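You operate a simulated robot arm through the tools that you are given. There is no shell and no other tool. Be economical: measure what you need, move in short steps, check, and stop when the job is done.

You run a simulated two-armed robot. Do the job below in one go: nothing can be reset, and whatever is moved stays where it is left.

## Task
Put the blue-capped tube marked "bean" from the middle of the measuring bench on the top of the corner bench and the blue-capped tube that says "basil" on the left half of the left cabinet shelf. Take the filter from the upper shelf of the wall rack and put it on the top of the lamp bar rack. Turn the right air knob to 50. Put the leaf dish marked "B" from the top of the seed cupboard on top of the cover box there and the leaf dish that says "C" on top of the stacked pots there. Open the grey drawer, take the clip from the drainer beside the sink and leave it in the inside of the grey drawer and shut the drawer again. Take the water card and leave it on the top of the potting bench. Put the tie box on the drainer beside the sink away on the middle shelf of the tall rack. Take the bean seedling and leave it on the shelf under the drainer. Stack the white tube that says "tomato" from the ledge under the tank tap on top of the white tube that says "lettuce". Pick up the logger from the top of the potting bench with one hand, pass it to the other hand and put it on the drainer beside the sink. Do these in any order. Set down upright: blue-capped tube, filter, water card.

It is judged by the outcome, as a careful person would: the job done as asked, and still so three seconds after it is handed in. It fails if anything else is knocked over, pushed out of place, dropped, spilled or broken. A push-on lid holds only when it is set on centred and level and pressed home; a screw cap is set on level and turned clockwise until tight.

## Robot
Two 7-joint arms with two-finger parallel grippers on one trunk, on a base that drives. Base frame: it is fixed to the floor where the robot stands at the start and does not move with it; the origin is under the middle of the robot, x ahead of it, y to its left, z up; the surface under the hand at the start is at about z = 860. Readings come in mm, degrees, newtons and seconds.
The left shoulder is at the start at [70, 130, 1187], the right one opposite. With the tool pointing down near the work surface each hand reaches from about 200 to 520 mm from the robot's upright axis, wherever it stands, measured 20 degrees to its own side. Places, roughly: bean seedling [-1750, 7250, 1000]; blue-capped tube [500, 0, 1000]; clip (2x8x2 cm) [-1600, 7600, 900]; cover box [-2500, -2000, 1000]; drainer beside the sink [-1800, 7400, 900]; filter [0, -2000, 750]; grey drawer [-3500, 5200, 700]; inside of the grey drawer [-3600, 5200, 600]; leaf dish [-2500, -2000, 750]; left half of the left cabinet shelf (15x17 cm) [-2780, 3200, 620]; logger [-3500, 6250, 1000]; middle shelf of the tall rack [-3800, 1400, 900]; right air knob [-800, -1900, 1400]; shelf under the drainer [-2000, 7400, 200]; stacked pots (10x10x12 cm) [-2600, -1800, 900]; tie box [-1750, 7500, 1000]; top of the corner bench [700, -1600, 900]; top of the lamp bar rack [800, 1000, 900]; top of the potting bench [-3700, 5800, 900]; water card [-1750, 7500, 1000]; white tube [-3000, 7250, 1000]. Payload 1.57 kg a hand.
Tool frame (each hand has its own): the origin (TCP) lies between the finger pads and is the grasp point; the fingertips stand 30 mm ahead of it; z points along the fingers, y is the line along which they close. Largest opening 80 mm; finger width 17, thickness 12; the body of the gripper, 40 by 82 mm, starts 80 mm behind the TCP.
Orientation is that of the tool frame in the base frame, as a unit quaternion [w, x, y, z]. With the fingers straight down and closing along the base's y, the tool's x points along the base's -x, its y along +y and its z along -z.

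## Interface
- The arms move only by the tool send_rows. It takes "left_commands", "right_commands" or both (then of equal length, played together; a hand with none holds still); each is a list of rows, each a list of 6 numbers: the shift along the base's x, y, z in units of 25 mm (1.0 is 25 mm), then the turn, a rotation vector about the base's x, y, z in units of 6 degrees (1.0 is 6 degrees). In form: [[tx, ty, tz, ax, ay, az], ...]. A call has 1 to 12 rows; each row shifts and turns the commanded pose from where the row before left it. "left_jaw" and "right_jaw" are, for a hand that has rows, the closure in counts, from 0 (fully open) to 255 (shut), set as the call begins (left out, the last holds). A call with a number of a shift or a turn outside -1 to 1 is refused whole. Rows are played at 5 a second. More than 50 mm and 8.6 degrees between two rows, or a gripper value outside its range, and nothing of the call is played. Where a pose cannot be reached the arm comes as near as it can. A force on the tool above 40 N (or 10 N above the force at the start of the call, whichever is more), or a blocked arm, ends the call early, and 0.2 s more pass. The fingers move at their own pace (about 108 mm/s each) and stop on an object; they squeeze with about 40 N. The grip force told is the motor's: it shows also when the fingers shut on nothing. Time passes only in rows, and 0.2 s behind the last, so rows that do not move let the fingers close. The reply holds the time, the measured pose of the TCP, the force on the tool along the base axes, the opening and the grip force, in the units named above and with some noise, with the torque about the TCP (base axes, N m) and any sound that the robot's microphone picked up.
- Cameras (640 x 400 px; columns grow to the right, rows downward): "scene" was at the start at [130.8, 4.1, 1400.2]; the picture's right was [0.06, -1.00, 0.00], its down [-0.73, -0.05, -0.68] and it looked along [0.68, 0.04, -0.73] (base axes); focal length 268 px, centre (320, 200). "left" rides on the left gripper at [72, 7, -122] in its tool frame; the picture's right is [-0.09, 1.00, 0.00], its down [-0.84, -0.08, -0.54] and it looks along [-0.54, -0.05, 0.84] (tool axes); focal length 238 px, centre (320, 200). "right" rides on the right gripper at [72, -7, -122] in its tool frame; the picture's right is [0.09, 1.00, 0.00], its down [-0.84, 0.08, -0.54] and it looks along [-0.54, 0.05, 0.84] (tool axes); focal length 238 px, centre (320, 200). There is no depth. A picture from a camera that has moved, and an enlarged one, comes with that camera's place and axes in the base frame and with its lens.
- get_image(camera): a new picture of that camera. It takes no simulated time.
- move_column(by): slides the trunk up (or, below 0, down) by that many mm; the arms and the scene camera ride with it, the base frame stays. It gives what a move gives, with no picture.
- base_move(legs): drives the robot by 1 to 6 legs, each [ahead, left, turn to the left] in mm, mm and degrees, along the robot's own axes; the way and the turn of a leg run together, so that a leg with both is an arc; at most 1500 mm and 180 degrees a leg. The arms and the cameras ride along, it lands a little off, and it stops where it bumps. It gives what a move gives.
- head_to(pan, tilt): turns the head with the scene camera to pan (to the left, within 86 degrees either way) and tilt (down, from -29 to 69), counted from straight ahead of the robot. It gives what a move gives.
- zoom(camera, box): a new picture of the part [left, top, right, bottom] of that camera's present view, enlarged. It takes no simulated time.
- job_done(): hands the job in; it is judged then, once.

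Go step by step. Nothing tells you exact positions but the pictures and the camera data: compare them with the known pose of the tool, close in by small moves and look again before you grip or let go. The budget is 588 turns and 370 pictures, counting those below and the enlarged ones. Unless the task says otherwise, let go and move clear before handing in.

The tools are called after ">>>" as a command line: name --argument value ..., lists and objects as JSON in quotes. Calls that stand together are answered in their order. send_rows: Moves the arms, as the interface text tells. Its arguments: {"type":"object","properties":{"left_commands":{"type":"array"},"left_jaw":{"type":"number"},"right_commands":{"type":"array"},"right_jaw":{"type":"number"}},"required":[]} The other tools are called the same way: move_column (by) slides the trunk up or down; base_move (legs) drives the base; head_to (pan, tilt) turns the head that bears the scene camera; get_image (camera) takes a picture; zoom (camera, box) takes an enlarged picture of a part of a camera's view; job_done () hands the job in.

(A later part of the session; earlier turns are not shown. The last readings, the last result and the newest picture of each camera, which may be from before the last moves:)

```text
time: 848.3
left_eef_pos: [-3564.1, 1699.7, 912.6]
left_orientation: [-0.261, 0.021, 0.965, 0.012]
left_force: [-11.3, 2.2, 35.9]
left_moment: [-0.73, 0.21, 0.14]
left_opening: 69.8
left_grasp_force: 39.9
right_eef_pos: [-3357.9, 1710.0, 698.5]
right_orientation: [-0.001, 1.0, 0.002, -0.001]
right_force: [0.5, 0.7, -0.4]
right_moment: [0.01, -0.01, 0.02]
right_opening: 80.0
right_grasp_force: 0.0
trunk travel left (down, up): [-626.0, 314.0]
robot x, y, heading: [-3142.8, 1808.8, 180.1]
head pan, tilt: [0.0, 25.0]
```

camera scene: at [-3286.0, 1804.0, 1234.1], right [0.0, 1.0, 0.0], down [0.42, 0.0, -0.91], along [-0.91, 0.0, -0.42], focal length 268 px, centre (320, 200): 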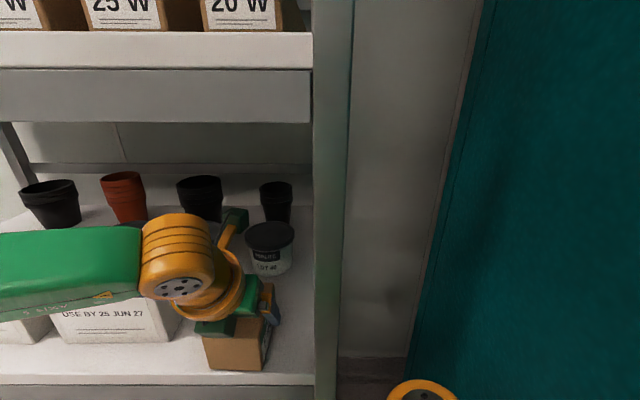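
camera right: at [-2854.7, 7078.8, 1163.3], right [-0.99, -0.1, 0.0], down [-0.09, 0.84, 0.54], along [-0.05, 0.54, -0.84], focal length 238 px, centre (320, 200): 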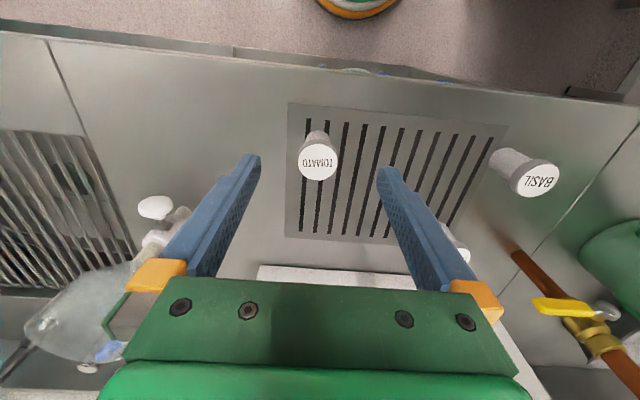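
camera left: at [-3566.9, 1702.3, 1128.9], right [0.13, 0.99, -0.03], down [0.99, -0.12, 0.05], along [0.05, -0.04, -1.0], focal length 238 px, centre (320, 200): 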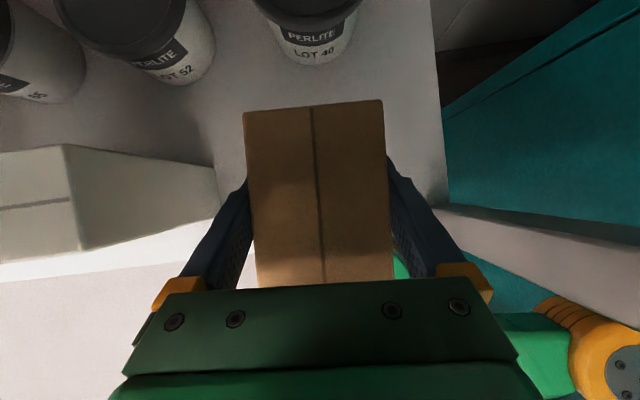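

Contact. I ease up, release, and withdraw up and back.

>>> send_rows --left_commands '[[0, 0, 0.12, 0, 0, 0], [0, 0, 0, 0, 0, 0], [0, 0, 0, 0, 0, 0], [0, 0, 0, 0, 0, 0]]' --left_jaw 0

>>> send_rows --left_commands '[[0.2, 0, 0.35, 0, 0, 0], [0.5, 0, 0.8, 0, 0, 0], [0.5, 0, 0.8, 0, 0, 0], [0.5, 0, 0.8, 0, 0, 0], [0.5, 0, 0.5, 0, 0, 0], [0, 0, 0, 0, 0, 0]]'

>>> base_move --legs '[[-350, 0, 0]]'

>>> get_image --camera "scene"

```text
time: 849.3
left_eef_pos: [-3562.8, 1698.4, 913.7]
left_orientation: [-0.258, 0.021, 0.966, 0.011]
left_force: [-0.3, -0.3, 0.5]
left_moment: [-0.01, -0.03, 0.01]
left_opening: 79.9
left_grasp_force: 0.1
right_eef_pos: [-3357.8, 1708.9, 696.7]
right_orientation: [-0.002, 1.0, 0.001, 0.0]
right_force: [0.5, -0.1, 0.9]
right_moment: [0.02, 0.0, -0.02]
right_opening: 79.8
right_grasp_force: 0.0
trunk travel left (down, up): [-626.0, 314.0]
robot x, y, heading: [-3143.0, 1810.3, 180.1]
head pan, tilt: [0.0, 25.0]
```

```text
time: 850.7
left_eef_pos: [-3509.9, 1698.7, 994.0]
left_orientation: [-0.258, 0.021, 0.966, 0.011]
left_force: [-0.4, 0.2, -0.7]
left_moment: [-0.03, 0.0, -0.03]
left_opening: 79.9
left_grasp_force: 0.1
right_eef_pos: [-3359.0, 1709.0, 696.4]
right_orientation: [-0.002, 1.0, 0.002, 0.0]
right_force: [0.1, 0.5, -0.1]
right_moment: [-0.03, 0.0, -0.02]
right_opening: 80.1
right_grasp_force: 0.0
trunk travel left (down, up): [-626.0, 314.0]
robot x, y, heading: [-3143.6, 1807.8, 180.1]
head pan, tilt: [0.0, 25.0]
```

```text
time: 852.9
left_eef_pos: [-3157.0, 1699.4, 996.4]
left_orientation: [-0.259, 0.021, 0.966, 0.011]
left_force: [0.6, -0.6, 0.0]
left_moment: [0.02, 0.04, -0.01]
left_opening: 79.8
left_grasp_force: 0.2
right_eef_pos: [-3005.2, 1709.3, 695.8]
right_orientation: [-0.001, 1.0, 0.002, -0.001]
right_force: [0.3, 0.4, 0.1]
right_moment: [0.02, 0.02, -0.01]
right_opening: 79.9
right_grasp_force: 0.1
trunk travel left (down, up): [-626.0, 314.0]
robot x, y, heading: [-2792.8, 1809.8, 179.9]
head pan, tilt: [0.0, 25.0]
```

```text
48 pictures are left
camera scene: at [-2930.6, 1804.4, 1234.6], right [0.0, 1.0, 0.0], down [0.42, 0.0, -0.91], along [-0.91, 0.0, -0.42], focal length 268 px, centre (320, 200)
```

scene: 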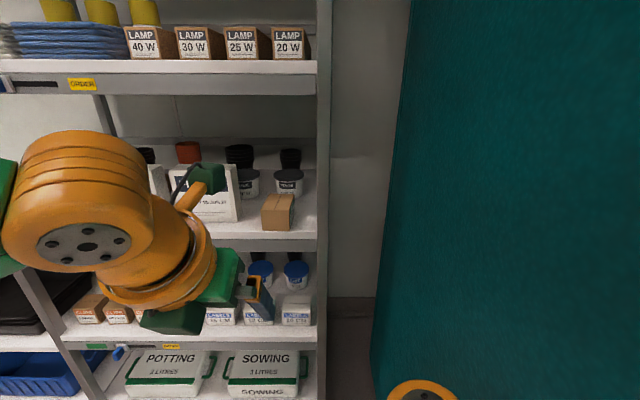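

The tie box is on the middle shelf. Last is the tomato tube: I restore the left hand to its normal vertical pose while here.

>>> send_rows --left_commands '[[0, 0, 0, 0, -1, 0], [0, 0, 0, 0, -1, 0], [0, 0, 0, 0, -1, 0], [0, 0, 0, 0, -1, 0], [0, 0, 0, 0, -1, 0], [0, 0, 0, 0, 0, -1], [0, 0, 0, 0, 0, -1], [0, 0, 0, 0, 0, -1], [0, 0, 0, 0, 0, -1], [0, 0, 0, 0, 0, -1], [0, 0, 0, 0, 0, -1], [0, 0, 0, 0, 0, -1]]'

>>> send_rows --left_commands '[[0, 0, 0, 0, 0, -1], [0, 0, 0, 0, 0, -1], [0, 0, 0, 0, 0, -1], [0, 0, 0, 0, 0, -1], [0, 0, 0, 0, 0, -1], [0, 0, 0, 0, 0, -1], [0, 0, 0, 0, 0, -1], [0, 0, 0, 0, 0, -1], [0, 0, 0, 0, 0, -1], [0, 0, 0, 0, 0, -1], [0, 0, 0, 0, 0, -1], [0, 0, 0, 0, 0, -1]]'

>>> send_rows --left_commands '[[0, 0, 0, 0, 0, -1], [0, 0, 0, 0, 0, -1], [0, 0, 0, 0, 0, -1], [0, 0, 0, 0, 0, -1], [0, 0, 0, 0, 0, -1], [0, 0, 0, 0, 0, -1], [0, 0, 0, 0, 0, -1], [0, 0, 0, 0, 0, -1], [0, 0, 0, 0, 0, -1], [0, 0, 0, 0, 0, -1], [0, 0, 0, 0, 0, -1], [0, 0, 0, 0, 0, 0]]'

>>> move_column --by 100

```text
time: 855.5
left_eef_pos: [-3137.3, 1661.3, 983.6]
left_orientation: [0.005, 0.375, 0.927, 0.015]
left_force: [-0.2, 0.9, 0.3]
left_moment: [-0.01, -0.01, 0.03]
left_opening: 80.2
left_grasp_force: 0.1
left hand out of reach, approached as far as the arm can: row 2, 3, 4, 5, 12
right_eef_pos: [-3007.6, 1708.6, 697.1]
right_orientation: [-0.001, 1.0, 0.002, 0.001]
right_force: [0.1, -1.4, -0.5]
right_moment: [-0.01, 0.04, 0.02]
right_opening: 79.9
right_grasp_force: 0.1
trunk travel left (down, up): [-626.0, 314.0]
robot x, y, heading: [-2790.7, 1809.1, 180.0]
head pan, tilt: [0.0, 25.0]
```

```text
time: 858.1
left_eef_pos: [-3136.1, 1658.1, 980.1]
left_orientation: [0.011, 0.848, 0.529, 0.007]
left_force: [0.4, -0.8, 0.5]
left_moment: [-0.01, 0.0, -0.01]
left_opening: 80.0
left_grasp_force: 0.2
left hand out of reach, approached as far as the arm can: row 6
right_eef_pos: [-3007.0, 1708.3, 697.5]
right_orientation: [-0.002, 1.0, 0.001, 0.0]
right_force: [0.0, 0.1, -0.3]
right_moment: [0.01, 0.0, -0.01]
right_opening: 79.9
right_grasp_force: 0.1
trunk travel left (down, up): [-626.0, 314.0]
robot x, y, heading: [-2792.6, 1809.7, 180.0]
head pan, tilt: [0.0, 25.0]
```

```text
time: 860.7
left_eef_pos: [-3135.8, 1658.3, 981.0]
left_orientation: [0.012, 1.0, -0.017, -0.002]
left_force: [-0.1, -0.1, -0.8]
left_moment: [-0.02, 0.04, -0.02]
left_opening: 80.0
left_grasp_force: 0.1
right_eef_pos: [-3007.6, 1708.8, 696.4]
right_orientation: [-0.001, 1.0, 0.002, 0.0]
right_force: [0.4, 0.7, -0.9]
right_moment: [0.0, 0.01, -0.01]
right_opening: 80.1
right_grasp_force: 0.1
trunk travel left (down, up): [-626.0, 314.0]
robot x, y, heading: [-2794.2, 1807.5, 179.7]
head pan, tilt: [0.0, 25.0]
```

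```text
time: 862.1
left_eef_pos: [-3136.8, 1658.3, 1080.2]
left_orientation: [0.012, 1.0, -0.016, -0.002]
left_force: [-0.2, -0.3, 0.3]
left_moment: [0.04, 0.01, 0.03]
left_opening: 79.9
left_grasp_force: 0.1
right_eef_pos: [-3006.3, 1709.4, 796.5]
right_orientation: [-0.002, 1.0, 0.002, 0.0]
right_force: [-0.5, -1.2, 0.1]
right_moment: [0.04, 0.01, -0.01]
right_opening: 80.1
right_grasp_force: 0.1
trunk travel left (down, up): [-726.0, 214.0]
robot x, y, heading: [-2792.8, 1809.3, 179.9]
head pan, tilt: [0.0, 25.0]
```

I drive back to the tank.

>>> base_move --legs '[[-720, 0, 0], [0, -1500, 0], [0, -1500, 0], [0, -1250, 0], [780, 0, 0], [0, 0, -90]]'

>>> send_rows --right_commands '[[0.5, 0, 1, 0, 0, 0], [0.5, 0, 1, 0, 0, 0], [0.5, 0, 1, 0, 0, 0], [0.5, 0, 1, 0, 0, 0], [0.5, 0, 1, 0, 0, 0], [0.5, 0, 1, 0, 0, 0], [0, 0, 1, 0, 0, 0], [0, 0, 1, 0, 0, 0], [0, 0, 1, 0, 0, 0]]'

>>> head_to --pan 0 --tilt 28

>>> get_image --camera "scene"

```text
time: 893.6
left_eef_pos: [-2977.0, 6394.8, 1081.6]
left_orientation: [-0.008, -0.695, 0.719, 0.01]
left_force: [0.1, -0.6, 0.0]
left_moment: [0.0, 0.0, 0.0]
left_opening: 80.0
left_grasp_force: 0.1
right_eef_pos: [-2926.9, 6264.6, 796.1]
right_orientation: [0.0, 0.707, -0.707, 0.0]
right_force: [0.5, -0.5, 0.0]
right_moment: [-0.01, 0.01, 0.05]
right_opening: 79.7
right_grasp_force: 0.0
trunk travel left (down, up): [-726.0, 214.0]
robot x, y, heading: [-2832.1, 6046.8, 89.8]
head pan, tilt: [0.0, 25.0]
```

```text
time: 895.6
left_eef_pos: [-2977.0, 6393.9, 1081.5]
left_orientation: [-0.008, -0.695, 0.719, 0.011]
left_force: [-0.2, -0.2, 0.6]
left_moment: [-0.01, -0.01, 0.02]
left_opening: 79.9
left_grasp_force: 0.1
right_eef_pos: [-2852.5, 6265.7, 1021.7]
right_orientation: [0.0, 0.708, -0.706, 0.0]
right_force: [-0.9, 0.2, 0.3]
right_moment: [0.0, 0.03, 0.0]
right_opening: 80.1
right_grasp_force: 0.1
trunk travel left (down, up): [-726.0, 214.0]
robot x, y, heading: [-2829.9, 6052.7, 89.9]
head pan, tilt: [0.0, 25.0]
```

```text
time: 896.2
left_eef_pos: [-2975.7, 6394.3, 1080.2]
left_orientation: [-0.008, -0.695, 0.719, 0.01]
left_force: [-0.1, -1.3, -0.1]
left_moment: [0.02, -0.01, -0.02]
left_opening: 79.7
left_grasp_force: 0.0
right_eef_pos: [-2851.3, 6264.4, 1021.4]
right_orientation: [0.0, 0.708, -0.707, 0.0]
right_force: [-0.4, -0.9, 0.3]
right_moment: [0.03, -0.03, 0.01]
right_opening: 80.1
right_grasp_force: 0.0
trunk travel left (down, up): [-726.0, 214.0]
robot x, y, heading: [-2828.5, 6049.4, 89.9]
head pan, tilt: [0.0, 28.0]
```

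```text
47 pictures are left
camera scene: at [-2828.4, 6189.6, 1329.5], right [1.0, 0.0, 0.0], down [0.0, -0.47, -0.88], along [0.0, 0.88, -0.47], focal length 268 px, centre (320, 200)
```

scene: 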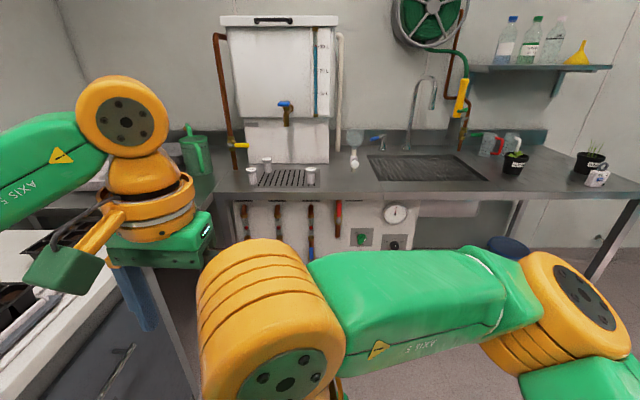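

>>> send_rows --right_commands '[[0.9, 0, 0, 0, 0, 0], [0.9, 0, 0, 0, 0, 0], [0.9, 0, 0, 0, 0, 0], [0.9, 0, 0, 0, 0, 0], [0.9, 0, 0, 0, 0, 0], [0.9, 0, 0, 0, 0, 0], [0.9, 0, 0, 0, 0, 0], [0.9, 0, 0, 0, 0, 0], [0.9, 0, 0, 0, 0, 0]]'

>>> base_move --legs '[[0, -65, 0], [720, 0, 0]]'

>>> get_image --camera "left"

>>> get_image --camera "scene"

```text
time: 898.2
left_eef_pos: [-2975.3, 6394.1, 1082.4]
left_orientation: [-0.008, -0.695, 0.719, 0.011]
left_force: [1.1, 0.0, -0.3]
left_moment: [0.01, 0.02, -0.02]
left_opening: 79.8
left_grasp_force: 0.0
right_eef_pos: [-2648.9, 6264.4, 1020.0]
right_orientation: [0.001, 0.708, -0.706, -0.001]
right_force: [-0.4, 0.4, 0.0]
right_moment: [0.01, 0.02, -0.02]
right_opening: 80.0
right_grasp_force: 0.1
trunk travel left (down, up): [-726.0, 214.0]
robot x, y, heading: [-2827.9, 6050.9, 89.8]
head pan, tilt: [0.0, 28.0]
```

```text
time: 902.8
left_eef_pos: [-2910.0, 7115.8, 1081.9]
left_orientation: [-0.008, -0.695, 0.719, 0.011]
left_force: [-0.8, 0.1, -0.3]
left_moment: [0.01, 0.01, 0.03]
left_opening: 80.0
left_grasp_force: 0.0
right_eef_pos: [-2582.3, 6985.7, 1021.5]
right_orientation: [0.0, 0.708, -0.707, 0.0]
right_force: [1.3, -0.4, -0.3]
right_moment: [0.02, 0.0, 0.04]
right_opening: 80.2
right_grasp_force: 0.0
trunk travel left (down, up): [-726.0, 214.0]
robot x, y, heading: [-2761.6, 6769.0, 89.6]
head pan, tilt: [0.0, 28.0]
```

```text
46 pictures are left
camera left: at [-2915.8, 7041.6, 1203.1], right [-0.99, 0.13, 0.03], down [0.12, 0.83, 0.54], along [0.05, 0.54, -0.84], focal length 238 px, centre (320, 200)
```

left: 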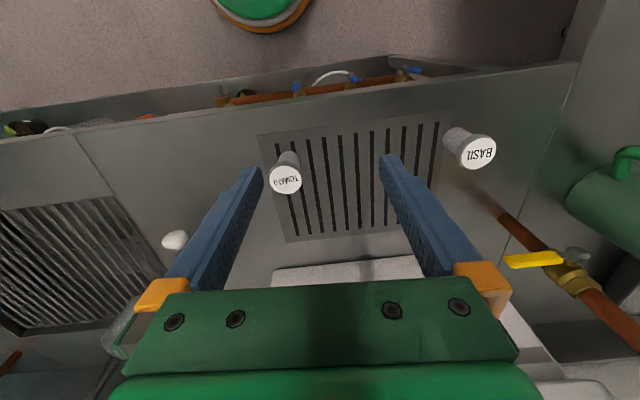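

```text
45 pictures are left
camera scene: at [-2761.3, 6910.2, 1329.6], right [1.0, 0.0, 0.0], down [0.0, -0.47, -0.88], along [0.0, 0.88, -0.47], focal length 268 px, centre (320, 200)
```

scene: 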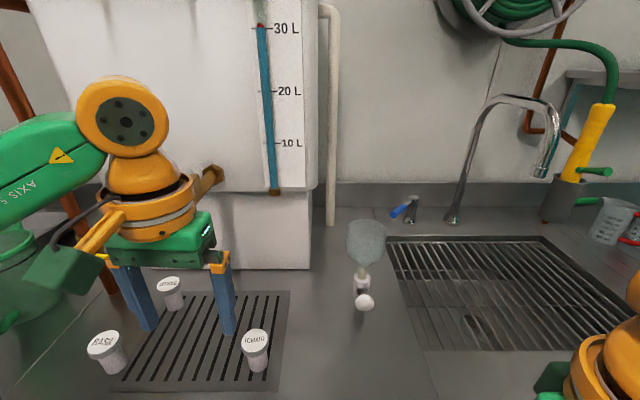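

>>> send_rows --left_commands '[[0.9, 0.3, 0, 0, 0, 0], [0.98, 0.5, 0, 0, 0, 0], [0, 0.75, -0.5, 0, 0, 0], [0, 0.7, -1, 0, 0, 0], [0, 0, -1, 0, 0, 0], [0, 0, -1, 0, 0, 0], [0, 0, -0.7, 0, 0, 0], [0, 0, 0, 0, 0, 0]]' --left_jaw 0

>>> get_image --camera "left"

```text
time: 904.5
left_eef_pos: [-2904.8, 7144.9, 960.1]
left_orientation: [-0.007, -0.695, 0.719, 0.011]
left_force: [0.1, -0.1, -0.3]
left_moment: [0.0, -0.01, 0.0]
left_opening: 79.9
left_grasp_force: 0.0
left hand out of reach, approached as far as the arm can: row 1, 2, 3
right_eef_pos: [-2582.7, 6985.3, 1021.0]
right_orientation: [-0.001, 0.708, -0.706, 0.0]
right_force: [0.4, -0.1, -0.3]
right_moment: [0.03, -0.02, -0.01]
right_opening: 80.0
right_grasp_force: 0.0
trunk travel left (down, up): [-726.0, 214.0]
robot x, y, heading: [-2761.4, 6771.8, 90.0]
head pan, tilt: [0.0, 28.0]
```

```text
44 pictures are left
camera left: at [-2910.0, 7071.7, 1082.3], right [-0.99, 0.13, 0.03], down [0.12, 0.83, 0.54], along [0.05, 0.54, -0.84], focal length 238 px, centre (320, 200)
```

left: 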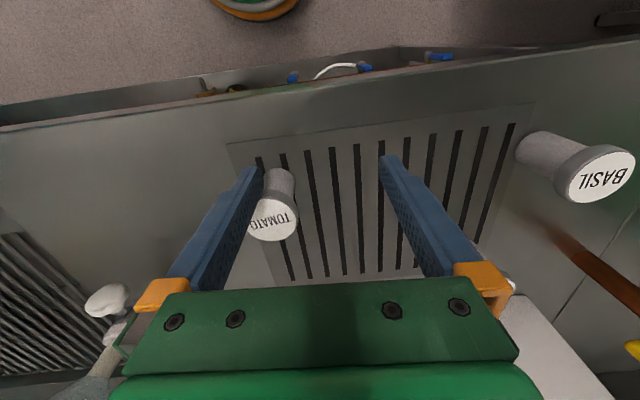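

The hand lagged in x and is very close to the tube, so I lift straight up first, then shift over it.

>>> send_rows --left_commands '[[0, -0.1, 0.6, 0, 0, 0], [0, 0, 1, 0, 0, 0], [0.6, 0, 0, 0, 0, 0], [0.6, 0, 0, 0, 0, 0], [0.5, 0, 0, 0, 0, 0], [0, 0.6, 0, 0, 0, 0], [0, 0.6, 0, 0, 0, 0], [0, 0, 0, 0, 0, 0]]'

>>> get_image --camera "left"

```text
time: 906.4
left_eef_pos: [-2895.9, 7146.8, 992.5]
left_orientation: [-0.007, -0.694, 0.72, 0.011]
left_force: [-0.2, 0.1, 0.1]
left_moment: [-0.01, -0.02, -0.01]
left_opening: 80.4
left_grasp_force: 0.1
left hand out of reach, approached as far as the arm can: row 3, 4, 5, 6, 7
right_eef_pos: [-2582.1, 6986.1, 1022.0]
right_orientation: [0.0, 0.708, -0.707, 0.0]
right_force: [0.3, 0.4, -0.4]
right_moment: [0.01, 0.01, -0.02]
right_opening: 79.9
right_grasp_force: 0.0
trunk travel left (down, up): [-726.0, 214.0]
robot x, y, heading: [-2763.5, 6772.8, 89.6]
head pan, tilt: [0.0, 28.0]
```

```text
43 pictures are left
camera left: at [-2902.3, 7073.8, 1114.4], right [-0.99, 0.13, 0.03], down [0.12, 0.83, 0.54], along [0.05, 0.54, -0.84], focal length 238 px, centre (320, 200)
```

left: 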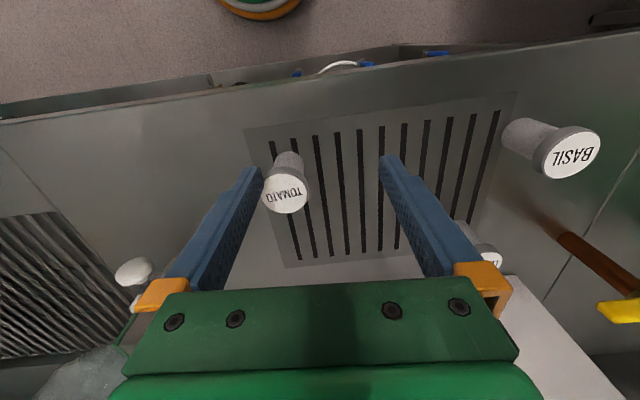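

The arm is too high relative to the shoulder, which limits reach. I raise the trunk 200 mm and lower the arm accordingly.

>>> move_column --by 200

>>> send_rows --left_commands '[[0.3, -0.4, -1, 0, 0, 0], [0.3, -0.4, -1, 0, 0, 0], [0.3, -0.4, -1, 0, 0, 0], [0.3, 0, -1, 0, 0, 0], [0.1, 0, -1, 0, 0, 0], [0, 0, -1, 0, 0, 0], [0, 0.4, -0.8, 0, 0, 0], [0, 0.8, 0, 0, 0, 0], [0, 1, 0, 0, 0, 0], [0, 0, 0, 0, 0, 0]]'

>>> get_image --camera "left"

```text
time: 908.5
left_eef_pos: [-2895.4, 7148.6, 1190.8]
left_orientation: [-0.007, -0.695, 0.719, 0.011]
left_force: [0.2, 0.6, 0.4]
left_moment: [0.01, 0.03, -0.01]
left_opening: 80.1
left_grasp_force: 0.1
right_eef_pos: [-2584.0, 6986.5, 1221.2]
right_orientation: [0.001, 0.707, -0.707, 0.0]
right_force: [-0.2, -0.2, 0.4]
right_moment: [0.0, 0.01, 0.0]
right_opening: 79.8
right_grasp_force: 0.0
trunk travel left (down, up): [-926.0, 14.0]
robot x, y, heading: [-2763.4, 6772.1, 89.9]
head pan, tilt: [0.0, 28.0]
```

```text
time: 910.7
left_eef_pos: [-2917.2, 7142.3, 1050.2]
left_orientation: [-0.007, -0.695, 0.719, 0.01]
left_force: [0.5, -0.4, 0.1]
left_moment: [0.01, 0.02, 0.0]
left_opening: 80.1
left_grasp_force: 0.1
left hand out of reach, approached as far as the arm can: row 4, 5, 6, 7, 8, 9
right_eef_pos: [-2583.5, 6985.7, 1222.6]
right_orientation: [0.0, 0.707, -0.707, 0.0]
right_force: [0.3, 0.5, 0.0]
right_moment: [-0.02, 0.02, -0.03]
right_opening: 79.9
right_grasp_force: 0.0
trunk travel left (down, up): [-926.0, 14.0]
robot x, y, heading: [-2760.4, 6768.7, 89.8]
head pan, tilt: [0.0, 28.0]
```

```text
42 pictures are left
camera left: at [-2923.0, 7068.1, 1172.8], right [-0.99, 0.13, 0.02], down [0.12, 0.83, 0.54], along [0.05, 0.54, -0.84], focal length 238 px, centre (320, 200)
```

left: 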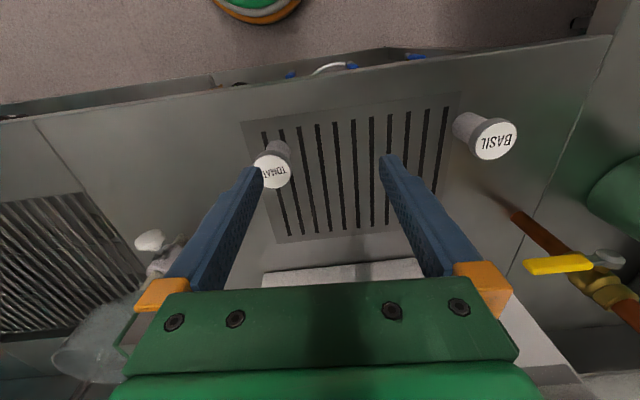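

The left arm is in an awkward posture. Better: regrip tomato with the right hand tilted ~38°, which keeps that wrist and forearm lower and in front of the tap paddle. I set that up.

>>> base_move --legs '[[-150, 0, 0]]'

>>> move_column --by -200

>>> send_rows --left_commands '[[-0.4, -0.5, 0.5, 0, 0, 0], [-0.4, -0.5, 0.5, 0, 0, 0], [-0.4, -0.5, 0.5, 0, 0, 0], [-0.4, -0.5, 0.5, 0, 0, 0], [0, 0, 0.5, 0, 0, 0], [0, 0, 0.5, 0, 0, 0], [0, 0, 0.5, 0, 0, 0], [0, 0, 0, 0, 0, 0]]' --right_commands '[[-0.3, 0.5, 0, 1, 0, 0], [-0.3, 0.5, 0, 1, 0, 0], [-0.3, 0.5, 0, 1, 0, 0], [-0.3, 0.5, 0, 1, 0, 0], [-0.3, 0.5, 0, 1, 0, 0], [-0.3, 0.5, 0, 1, 0, 0], [-0.3, 0.5, 0, 0.33, 0, 0], [0, 0, 0, 0, 0, 0]]'

>>> get_image --camera "scene"

```text
time: 912.1
left_eef_pos: [-2915.5, 6996.8, 1049.6]
left_orientation: [-0.009, -0.693, 0.721, 0.009]
left_force: [0.2, 0.9, -0.2]
left_moment: [-0.02, -0.01, -0.04]
left_opening: 79.8
left_grasp_force: 0.0
right_eef_pos: [-2583.0, 6841.2, 1219.5]
right_orientation: [0.001, 0.708, -0.706, 0.001]
right_force: [0.4, -0.5, -0.3]
right_moment: [-0.01, -0.01, 0.0]
right_opening: 79.9
right_grasp_force: 0.1
trunk travel left (down, up): [-926.0, 14.0]
robot x, y, heading: [-2760.0, 6620.2, 89.7]
head pan, tilt: [0.0, 28.0]
```

```text
time: 914.3
left_eef_pos: [-2916.6, 6992.6, 850.4]
left_orientation: [-0.006, -0.694, 0.72, 0.011]
left_force: [0.3, -0.3, -0.2]
left_moment: [0.01, 0.01, 0.01]
left_opening: 79.9
left_grasp_force: 0.1
right_eef_pos: [-2582.4, 6837.4, 1021.1]
right_orientation: [0.0, 0.707, -0.707, 0.0]
right_force: [-0.4, -0.1, -0.5]
right_moment: [0.02, -0.01, 0.0]
right_opening: 79.9
right_grasp_force: 0.1
trunk travel left (down, up): [-726.0, 214.0]
robot x, y, heading: [-2762.4, 6621.9, 89.8]
head pan, tilt: [0.0, 28.0]
```

```text
time: 916.1
left_eef_pos: [-2956.1, 6943.9, 938.2]
left_orientation: [-0.007, -0.694, 0.72, 0.009]
left_force: [0.1, 0.2, -0.2]
left_moment: [-0.02, -0.02, -0.01]
left_opening: 80.0
left_grasp_force: 0.1
right_eef_pos: [-2642.4, 6940.8, 1038.8]
right_orientation: [0.23, -0.668, 0.669, 0.231]
right_force: [-0.5, -0.8, 0.7]
right_moment: [-0.01, -0.01, -0.01]
right_opening: 80.2
right_grasp_force: 0.1
right hand out of reach, approached as far as the arm can: row 4, 5, 6
trunk travel left (down, up): [-726.0, 214.0]
robot x, y, heading: [-2761.1, 6622.1, 89.8]
head pan, tilt: [0.0, 28.0]
```

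```text
41 pictures are left
camera scene: at [-2761.5, 6762.3, 1329.5], right [1.0, 0.0, 0.0], down [0.0, -0.47, -0.88], along [0.0, 0.88, -0.47], focal length 268 px, centre (320, 200)
```

scene: 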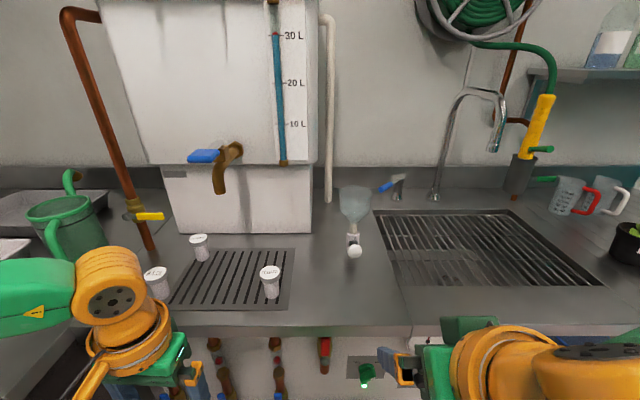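

The paddle is at about (-2953,7198,1180). I increase the right hand's tilt to 55° so its wrist stays below and in front of it, and tuck the left hand back.

>>> send_rows --right_commands '[[0, 0.3, -0.3, 1, 0, 0], [0, 0.3, -0.3, 1, 0, 0], [0, 0.3, -0.3, 0.83, 0, 0], [0, 0, 0, 0, 0, 0], [0, 0, 0, 0, 0, 0], [0, 0, 0, 0, 0, 0]]' --left_commands '[[0, -0.9, 0.8, 0, 0, 0], [0, -0.9, 0.8, 0, 0, 0], [0, -0.9, 0.8, 0, 0, 0], [0, -0.9, 0.8, 0, 0, 0], [0, 0, 0.8, 0, 0, 0], [0, 0, 0, 0, 0, 0]]'

>>> base_move --legs '[[0, 200, 0], [60, 0, 0]]'

>>> get_image --camera "right"

```text
time: 917.5
left_eef_pos: [-2955.9, 6852.9, 1037.9]
left_orientation: [-0.008, -0.694, 0.72, 0.009]
left_force: [-0.2, 0.5, -0.5]
left_moment: [-0.04, -0.01, -0.04]
left_opening: 80.1
left_grasp_force: 0.1
right_eef_pos: [-2661.7, 6998.8, 1039.4]
right_orientation: [0.326, -0.627, 0.628, 0.326]
right_force: [0.4, 0.1, 0.1]
right_moment: [0.0, -0.01, 0.02]
right_opening: 80.1
right_grasp_force: 0.2
right hand out of reach, approached as far as the arm can: row 1, 2, 3
trunk travel left (down, up): [-726.0, 214.0]
robot x, y, heading: [-2768.5, 6622.5, 89.6]
head pan, tilt: [0.0, 28.0]
```

```text
time: 919.6
left_eef_pos: [-3156.7, 6910.0, 1038.8]
left_orientation: [-0.005, -0.694, 0.72, 0.012]
left_force: [0.1, -0.2, 0.4]
left_moment: [0.02, -0.03, -0.03]
left_opening: 80.0
left_grasp_force: 0.0
right_eef_pos: [-2863.2, 7055.3, 1040.9]
right_orientation: [0.327, -0.627, 0.627, 0.327]
right_force: [0.1, 0.3, -0.3]
right_moment: [-0.02, -0.03, -0.02]
right_opening: 79.8
right_grasp_force: 0.0
trunk travel left (down, up): [-726.0, 214.0]
robot x, y, heading: [-2964.7, 6685.4, 89.6]
head pan, tilt: [0.0, 28.0]
```

```text
40 pictures are left
camera right: at [-2855.2, 6913.9, 1053.1], right [-1.0, -0.05, -0.07], down [-0.08, 0.03, 1.0], along [-0.05, 1.0, -0.04], focal length 238 px, centre (320, 200)
```

right: 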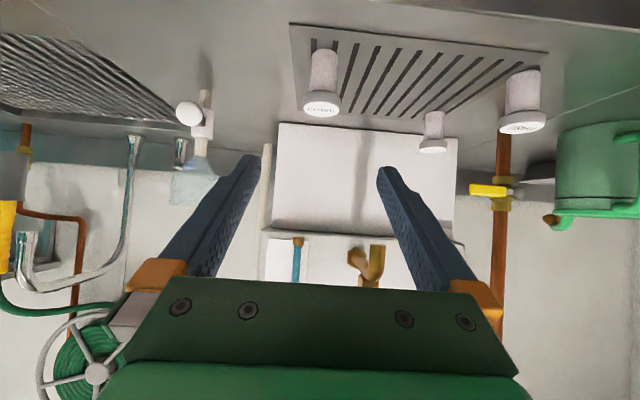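

>>> send_rows --right_commands '[[0, 0.4, -0.7, 0, 0, 0], [0, 0.5, -0.7, 0, 0, 0], [0, 0.55, -0.55, 0, 0, 0], [0, 0.8, -0.56, 0, 0, 0], [0, 0.8, -0.56, 0, 0, 0], [0, 0, 0, 0, 0, 0]]'

>>> get_image --camera "right"

```text
time: 921.0
left_eef_pos: [-3156.9, 6913.1, 1037.4]
left_orientation: [-0.007, -0.694, 0.72, 0.01]
left_force: [-0.7, -0.2, 0.6]
left_moment: [0.0, -0.01, 0.0]
left_opening: 80.0
left_grasp_force: 0.1
right_eef_pos: [-2863.8, 7135.3, 963.3]
right_orientation: [0.326, -0.627, 0.628, 0.325]
right_force: [-0.3, -0.6, -0.4]
right_moment: [0.01, 0.01, -0.02]
right_opening: 80.2
right_grasp_force: 0.0
trunk travel left (down, up): [-726.0, 214.0]
robot x, y, heading: [-2962.1, 6683.0, 89.8]
head pan, tilt: [0.0, 28.0]
```

```text
39 pictures are left
camera right: at [-2856.3, 6994.4, 975.6], right [-1.0, -0.05, -0.08], down [-0.08, 0.04, 1.0], along [-0.05, 1.0, -0.04], focal length 238 px, centre (320, 200)
```

right: 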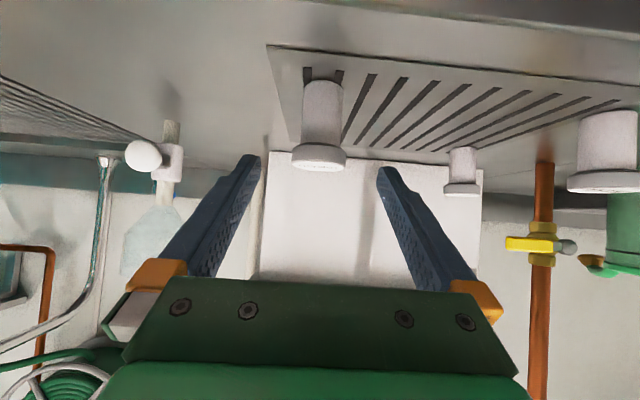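

>>> send_rows --right_commands '[[0, 0.75, -0.55, 0, 0, 0], [0, 0.7, -0.5, 0, 0, 0], [0, 0, 0, 0, 0, 0]]'

>>> get_image --camera "right"

```text
time: 921.8
left_eef_pos: [-3157.3, 6913.8, 1037.7]
left_orientation: [-0.007, -0.694, 0.72, 0.01]
left_force: [-0.7, 0.1, -0.8]
left_moment: [0.01, 0.02, 0.02]
left_opening: 79.9
left_grasp_force: 0.0
right_eef_pos: [-2864.4, 7170.6, 937.9]
right_orientation: [0.326, -0.627, 0.628, 0.326]
right_force: [-0.4, 0.0, -0.7]
right_moment: [0.01, 0.01, 0.02]
right_opening: 79.7
right_grasp_force: 0.1
trunk travel left (down, up): [-726.0, 214.0]
robot x, y, heading: [-2965.5, 6680.7, 89.7]
head pan, tilt: [0.0, 28.0]
```

```text
38 pictures are left
camera right: at [-2856.3, 7030.2, 949.4], right [-1.0, -0.05, -0.08], down [-0.08, 0.04, 1.0], along [-0.05, 1.0, -0.04], focal length 238 px, centre (320, 200)
```

right: 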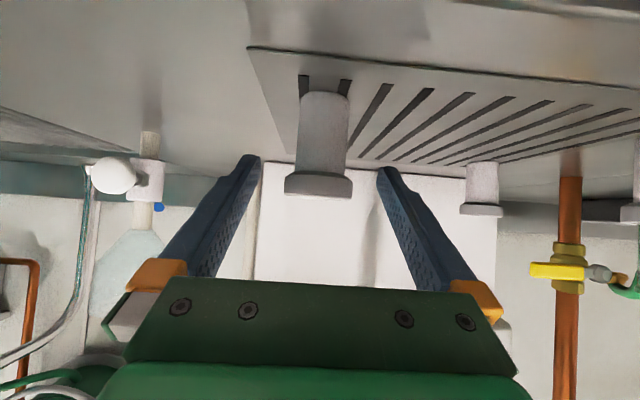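

>>> send_rows --right_commands '[[0, 0, 0, 0, 0, 0], [0, 0, 0, 0, 0, 0], [0, 0, 0, 0, 0, 0]]' --right_jaw 255

>>> send_rows --right_commands '[[0, 0, 0.6, 0, 0, 0], [0, -0.3, 1, 0, 0, 0], [0, -0.8, 1, 0, 0, 0], [0, -0.8, 0.6, 0, 0, 0], [0, -0.8, 0, 0, 0, 0], [0, 0, 0, 0, 0, 0]]'

>>> get_image --camera "right"

```text
time: 922.6
left_eef_pos: [-3156.9, 6913.8, 1037.6]
left_orientation: [-0.007, -0.694, 0.72, 0.011]
left_force: [0.3, 0.4, 0.0]
left_moment: [0.02, -0.01, -0.01]
left_opening: 79.9
left_grasp_force: 0.1
right_eef_pos: [-2862.7, 7169.9, 938.4]
right_orientation: [0.327, -0.627, 0.628, 0.326]
right_force: [0.0, -0.3, -0.2]
right_moment: [0.03, 0.03, -0.03]
right_opening: 40.0
right_grasp_force: 40.2
trunk travel left (down, up): [-726.0, 214.0]
robot x, y, heading: [-2963.7, 6682.0, 89.8]
head pan, tilt: [0.0, 28.0]
```

```text
time: 924.0
left_eef_pos: [-3156.8, 6914.3, 1038.3]
left_orientation: [-0.007, -0.694, 0.72, 0.01]
left_force: [-0.4, -0.3, -0.6]
left_moment: [0.01, -0.02, 0.04]
left_opening: 79.8
left_grasp_force: 0.0
right_eef_pos: [-2863.1, 7103.1, 1018.7]
right_orientation: [0.326, -0.627, 0.628, 0.326]
right_force: [0.3, 0.3, -0.3]
right_moment: [0.03, -0.03, 0.0]
right_opening: 39.9
right_grasp_force: 40.1
trunk travel left (down, up): [-726.0, 214.0]
robot x, y, heading: [-2964.5, 6681.3, 89.8]
head pan, tilt: [0.0, 28.0]
```

```text
37 pictures are left
camera right: at [-2856.0, 6962.4, 1029.7], right [-1.0, -0.05, -0.08], down [-0.08, 0.04, 1.0], along [-0.05, 1.0, -0.04], focal length 238 px, centre (320, 200)
```

right: 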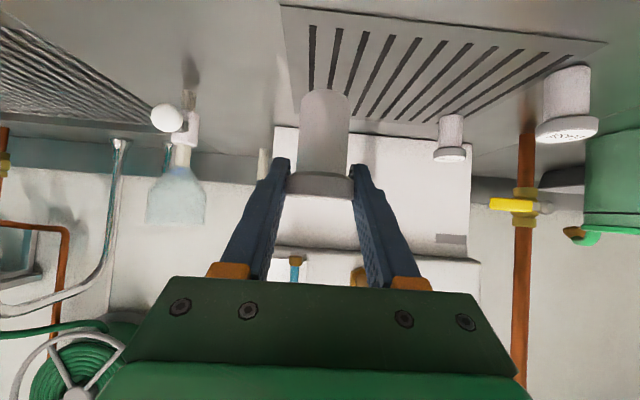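

>>> base_move --legs '[[0, 100, 0]]'

>>> send_rows --right_commands '[[-0.8, 0, 0.2, 0, 0, 0], [-0.8, 0, 0.2, 0, 0, 0], [-0.8, 0, 0, 0, 0, 0], [-0.8, 0, 0, 0, 0, 0], [0, 0, 0, 0, 0, 0]]'

>>> get_image --camera "right"

>>> get_image --camera "scene"

```text
time: 925.2
left_eef_pos: [-3254.9, 6914.8, 1039.5]
left_orientation: [-0.006, -0.693, 0.72, 0.01]
left_force: [0.1, 0.4, -0.5]
left_moment: [0.01, 0.01, 0.01]
left_opening: 79.8
left_grasp_force: 0.1
right_eef_pos: [-2961.5, 7103.8, 1017.5]
right_orientation: [0.325, -0.627, 0.627, 0.328]
right_force: [0.4, -0.8, -0.8]
right_moment: [-0.04, -0.01, 0.01]
right_opening: 39.8
right_grasp_force: 40.1
trunk travel left (down, up): [-726.0, 214.0]
robot x, y, heading: [-3062.6, 6680.6, 89.7]
head pan, tilt: [0.0, 28.0]
```

```text
time: 926.4
left_eef_pos: [-3256.5, 6915.0, 1038.8]
left_orientation: [-0.007, -0.694, 0.72, 0.011]
left_force: [0.9, -0.6, 0.0]
left_moment: [0.01, 0.01, 0.0]
left_opening: 80.1
left_grasp_force: 0.0
right_eef_pos: [-3042.6, 7103.7, 1027.4]
right_orientation: [0.326, -0.627, 0.628, 0.326]
right_force: [-0.6, 0.3, -0.7]
right_moment: [0.03, 0.0, 0.01]
right_opening: 39.8
right_grasp_force: 40.2
trunk travel left (down, up): [-726.0, 214.0]
robot x, y, heading: [-3063.5, 6682.1, 89.6]
head pan, tilt: [0.0, 28.0]
```

```text
36 pictures are left
camera right: at [-3035.4, 6962.6, 1039.8], right [-1.0, -0.05, -0.07], down [-0.08, 0.04, 1.0], along [-0.05, 1.0, -0.04], focal length 238 px, centre (320, 200)
```

right: 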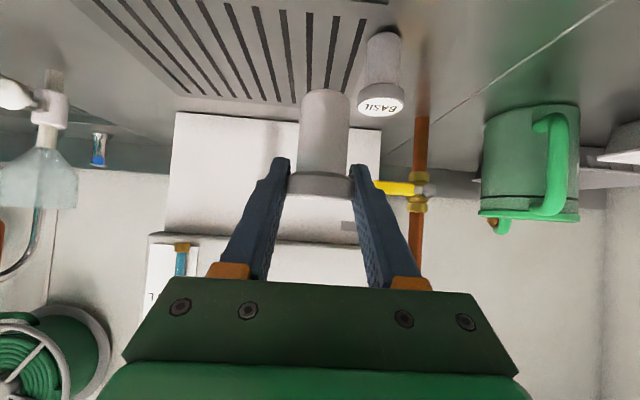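

```text
35 pictures are left
camera scene: at [-3062.3, 6823.4, 1329.5], right [1.0, 0.0, 0.0], down [0.0, -0.47, -0.88], along [0.0, 0.88, -0.47], focal length 268 px, centre (320, 200)
```

scene: 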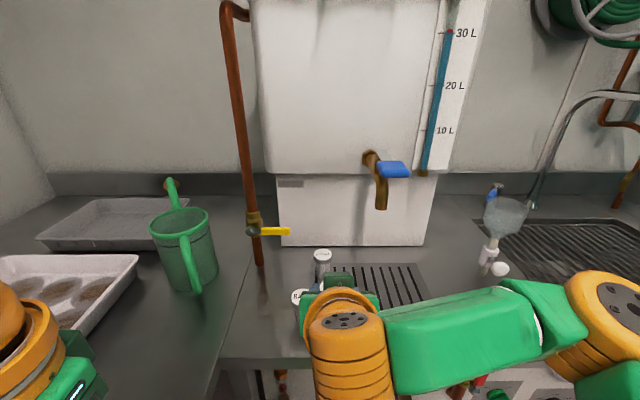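

I need a precise lettuce position; I take another view with the left hand's camera.

>>> get_image --camera "left"

>>> zoom --camera "scene" --box '[280, 235, 380, 315]'

```text
34 pictures are left
camera left: at [-3263.3, 6840.6, 1160.0], right [-0.99, 0.13, 0.03], down [0.12, 0.83, 0.54], along [0.05, 0.54, -0.84], focal length 238 px, centre (320, 200)
```

left: 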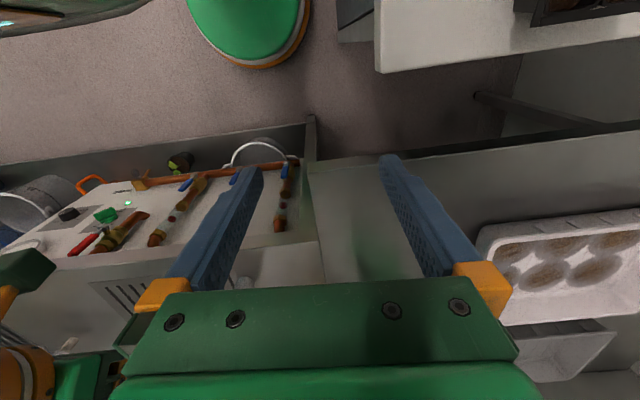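

```text
5.00 times, centred on (330, 275) of scene
camera zoom: at [-3062.3, 6823.4, 1329.5], right [1.0, 0.0, 0.0], down [0.0, -0.47, -0.88], along [0.0, 0.88, -0.47], focal length 1340 px, centre (270, -175)
```

zoom: 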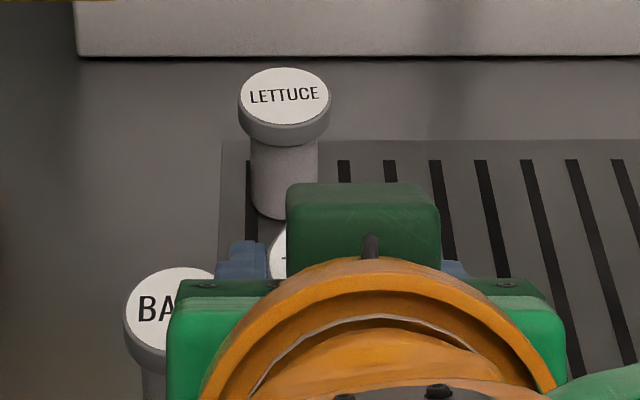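

The scene camera, verified against the known hand position, puts lettuce at about (-3055,7287). I move in with the paddle clearance kept in mind.

>>> base_move --legs '[[95, 0, 0]]'

>>> send_rows --right_commands '[[-0.25, 0.6, 0, 0, 0, 0], [-0.2, 0.6, 0, 0, 0, 0], [0, 0.6, 0, 0, 0, 0], [0, 0.6, 0, 0, 0, 0], [0, 0, 0, 0, 0, 0]]'

>>> zoom --camera "scene" --box '[240, 120, 440, 300]'

```text
time: 927.5
left_eef_pos: [-3256.7, 7006.7, 1038.0]
left_orientation: [-0.006, -0.694, 0.72, 0.011]
left_force: [-0.3, 0.3, 0.4]
left_moment: [0.01, 0.03, 0.0]
left_opening: 79.8
left_grasp_force: 0.0
right_eef_pos: [-3042.1, 7195.6, 1031.1]
right_orientation: [0.327, -0.627, 0.628, 0.326]
right_force: [0.3, -0.7, -0.3]
right_moment: [0.02, 0.01, 0.03]
right_opening: 39.8
right_grasp_force: 40.1
trunk travel left (down, up): [-726.0, 214.0]
robot x, y, heading: [-3062.6, 6779.6, 89.9]
head pan, tilt: [0.0, 28.0]
```

```text
time: 928.7
left_eef_pos: [-3257.5, 7008.7, 1038.0]
left_orientation: [-0.006, -0.694, 0.72, 0.011]
left_force: [0.1, 0.7, -0.1]
left_moment: [0.0, -0.01, -0.01]
left_opening: 79.6
left_grasp_force: 0.1
right_eef_pos: [-3052.8, 7258.7, 1028.5]
right_orientation: [0.326, -0.627, 0.628, 0.326]
right_force: [-0.3, 0.0, 0.1]
right_moment: [-0.02, 0.03, 0.0]
right_opening: 39.9
right_grasp_force: 39.8
trunk travel left (down, up): [-726.0, 214.0]
robot x, y, heading: [-3064.6, 6773.8, 89.8]
head pan, tilt: [0.0, 28.0]
```

```text
2.22 times, centred on (340, 210) of scene
camera zoom: at [-3062.4, 6918.2, 1329.5], right [1.0, 0.0, 0.0], down [0.0, -0.47, -0.88], along [0.0, 0.88, -0.47], focal length 596 px, centre (276, 178)
```

zoom: 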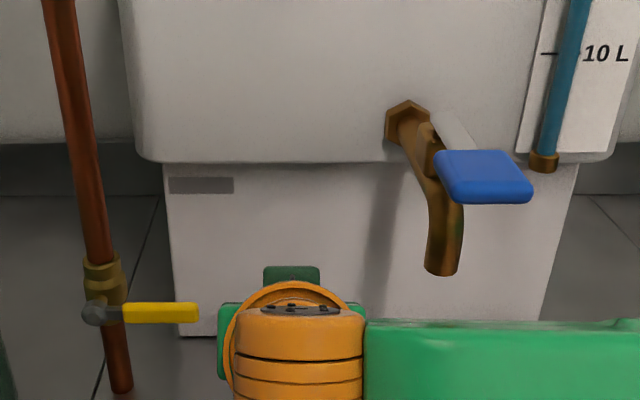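

>>> send_rows --right_commands '[[-0.1, 0.5, 0, 0, 0, 0], [0, 0.5, -0.3, 0, 0, 0], [0, 0, 0, 0, 0, 0]]'

>>> zoom --camera "right" --box '[240, 40, 400, 220]'

```text
time: 929.5
left_eef_pos: [-3257.4, 7008.7, 1037.2]
left_orientation: [-0.006, -0.694, 0.72, 0.01]
left_force: [-0.5, -0.6, 0.3]
left_moment: [-0.01, 0.01, -0.01]
left_opening: 80.1
left_grasp_force: 0.1
right_eef_pos: [-3055.3, 7283.0, 1022.7]
right_orientation: [-0.326, 0.628, -0.627, -0.327]
right_force: [0.0, 0.7, -0.5]
right_moment: [0.02, -0.03, 0.0]
right_opening: 39.9
right_grasp_force: 39.7
trunk travel left (down, up): [-726.0, 214.0]
robot x, y, heading: [-3062.3, 6778.8, 89.6]
head pan, tilt: [0.0, 28.0]
```

```text
2.22 times, centred on (320, 130) of right
camera zoom: at [-3048.8, 7142.5, 1032.9], right [-1.0, -0.05, -0.08], down [-0.08, 0.04, 1.0], along [-0.05, 1.0, -0.04], focal length 530 px, centre (320, 356)
```

zoom: 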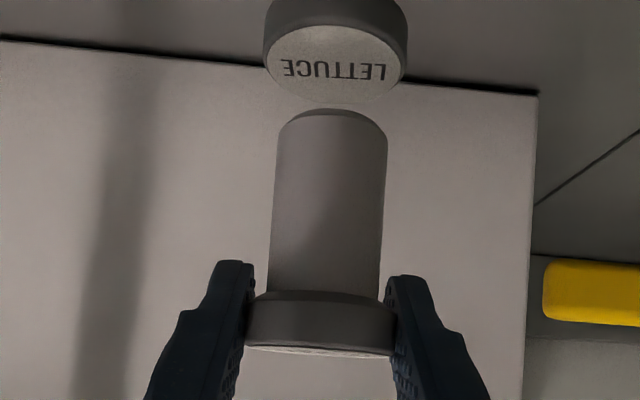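

Alignment in x is excellent. I nudge 5 mm forward and lower gently onto the cap.

>>> send_rows --right_commands '[[0, 0.2, -0.3, 0, 0, 0], [0, 0, -0.3, 0, 0, 0], [0, 0, 0, 0, 0, 0]]'

>>> zoom --camera "right" --box '[240, 40, 400, 220]'

```text
time: 930.3
left_eef_pos: [-3256.5, 7009.1, 1038.0]
left_orientation: [-0.006, -0.695, 0.719, 0.01]
left_force: [0.4, -0.2, -0.4]
left_moment: [-0.01, 0.03, -0.01]
left_opening: 79.7
left_grasp_force: 0.1
right_eef_pos: [-3055.2, 7288.3, 1007.1]
right_orientation: [-0.326, 0.627, -0.627, -0.326]
right_force: [0.5, -0.5, -0.3]
right_moment: [0.02, 0.02, 0.01]
right_opening: 39.9
right_grasp_force: 39.8
trunk travel left (down, up): [-726.0, 214.0]
robot x, y, heading: [-3064.5, 6781.4, 89.5]
head pan, tilt: [0.0, 28.0]
```

```text
2.22 times, centred on (320, 130) of right
camera zoom: at [-3049.2, 7147.4, 1017.6], right [-1.0, -0.05, -0.08], down [-0.08, 0.04, 1.0], along [-0.05, 1.0, -0.04], focal length 530 px, centre (320, 356)
```

zoom: 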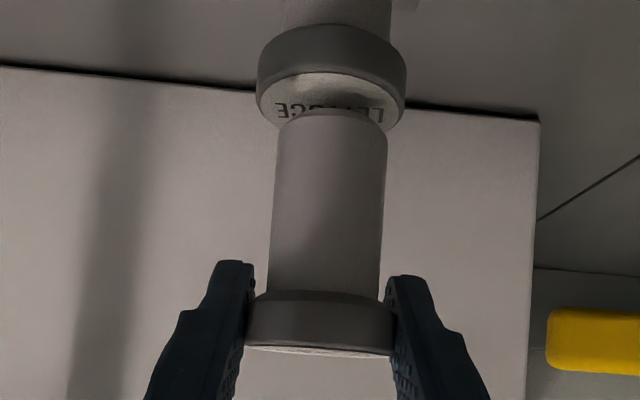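

>>> send_rows --right_commands '[[0, -0.04, -0.2, 0, 0, 0], [0, 0, 0, 0, 0, 0]]'

>>> send_rows --right_commands '[[0, 0, -0.12, 0, 0, 0], [0, 0, 0, 0, 0, 0]]'

>>> zoom --camera "right" --box '[240, 40, 400, 220]'

```text
time: 930.9
left_eef_pos: [-3257.2, 7009.6, 1038.0]
left_orientation: [-0.007, -0.694, 0.72, 0.011]
left_force: [0.2, -0.7, 0.5]
left_moment: [0.0, 0.02, 0.04]
left_opening: 80.2
left_grasp_force: 0.1
right_eef_pos: [-3056.8, 7287.3, 1000.8]
right_orientation: [0.326, -0.627, 0.628, 0.326]
right_force: [-0.7, -0.5, 0.5]
right_moment: [0.0, 0.01, 0.01]
right_opening: 39.7
right_grasp_force: 40.3
trunk travel left (down, up): [-726.0, 214.0]
robot x, y, heading: [-3065.1, 6777.7, 89.9]
head pan, tilt: [0.0, 28.0]
```

```text
time: 931.5
left_eef_pos: [-3256.7, 7008.9, 1038.2]
left_orientation: [-0.006, -0.694, 0.72, 0.011]
left_force: [0.0, -0.1, 0.4]
left_moment: [-0.03, 0.02, 0.03]
left_opening: 80.1
left_grasp_force: 0.0
right_eef_pos: [-3056.9, 7286.6, 999.7]
right_orientation: [0.327, -0.626, 0.627, 0.327]
right_force: [-0.4, 2.3, 9.4]
right_moment: [0.19, -0.01, -0.02]
right_opening: 39.8
right_grasp_force: 40.3
trunk travel left (down, up): [-726.0, 214.0]
robot x, y, heading: [-3063.4, 6778.9, 89.8]
head pan, tilt: [0.0, 28.0]
```

```text
2.22 times, centred on (320, 130) of right
camera zoom: at [-3049.2, 7145.3, 1010.8], right [-1.0, -0.05, -0.07], down [-0.08, 0.03, 1.0], along [-0.05, 1.0, -0.04], focal length 530 px, centre (320, 356)
```

zoom: 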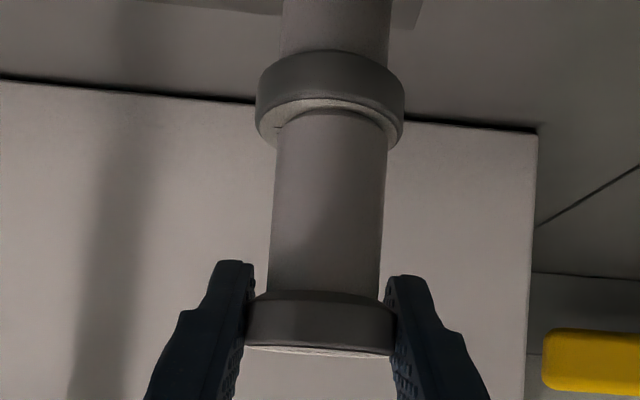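

Contact, nicely centred. I open and withdraw straight back along the tool axis.

>>> send_rows --right_commands '[[0, 0, 0, 0, 0, 0], [0, 0, 0, 0, 0, 0], [0, 0, 0, 0, 0, 0]]' --right_jaw 60

>>> send_rows --right_commands '[[0, -0.4, 0.28, 0, 0, 0], [0, -0.7, 0.5, 0, 0, 0], [0, -0.8, 0.5, 0, 0, 0], [0, -0.8, 0.3, 0, 0, 0], [0, -0.8, 0, 0, 0, 0], [0, -0.8, 0, 0, 0, 0], [0, 0, 0, 0, 0, 0]]'

>>> get_image --camera "right"

```text
time: 932.3
left_eef_pos: [-3257.3, 7008.9, 1038.4]
left_orientation: [-0.007, -0.694, 0.72, 0.01]
left_force: [-0.3, 0.0, -0.2]
left_moment: [0.03, -0.02, -0.01]
left_opening: 80.1
left_grasp_force: 0.0
right_eef_pos: [-3055.8, 7288.2, 998.2]
right_orientation: [-0.326, 0.628, -0.627, -0.326]
right_force: [0.1, 0.3, 0.0]
right_moment: [-0.03, -0.02, -0.01]
right_opening: 61.0
right_grasp_force: 0.0
trunk travel left (down, up): [-726.0, 214.0]
robot x, y, heading: [-3063.5, 6776.7, 89.8]
head pan, tilt: [0.0, 28.0]
```

```text
time: 933.9
left_eef_pos: [-3256.3, 7009.5, 1038.2]
left_orientation: [-0.007, -0.694, 0.72, 0.01]
left_force: [-0.9, 1.0, -0.1]
left_moment: [0.03, 0.02, -0.03]
left_opening: 80.1
left_grasp_force: 0.2
right_eef_pos: [-3056.3, 7179.8, 1038.1]
right_orientation: [0.326, -0.627, 0.628, 0.326]
right_force: [0.2, -0.1, 0.4]
right_moment: [0.03, -0.02, -0.03]
right_opening: 61.5
right_grasp_force: 0.1
trunk travel left (down, up): [-726.0, 214.0]
robot x, y, heading: [-3063.3, 6778.0, 89.8]
head pan, tilt: [0.0, 28.0]
```

```text
28 pictures are left
camera right: at [-3049.4, 7038.9, 1048.9], right [-1.0, -0.05, -0.08], down [-0.08, 0.04, 1.0], along [-0.05, 1.0, -0.04], focal length 238 px, centre (320, 200)
```

right: 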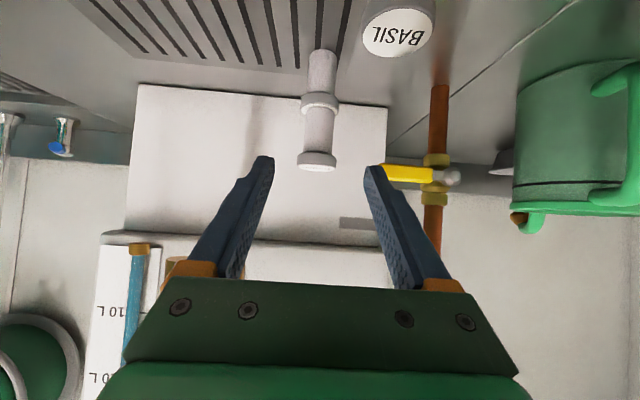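

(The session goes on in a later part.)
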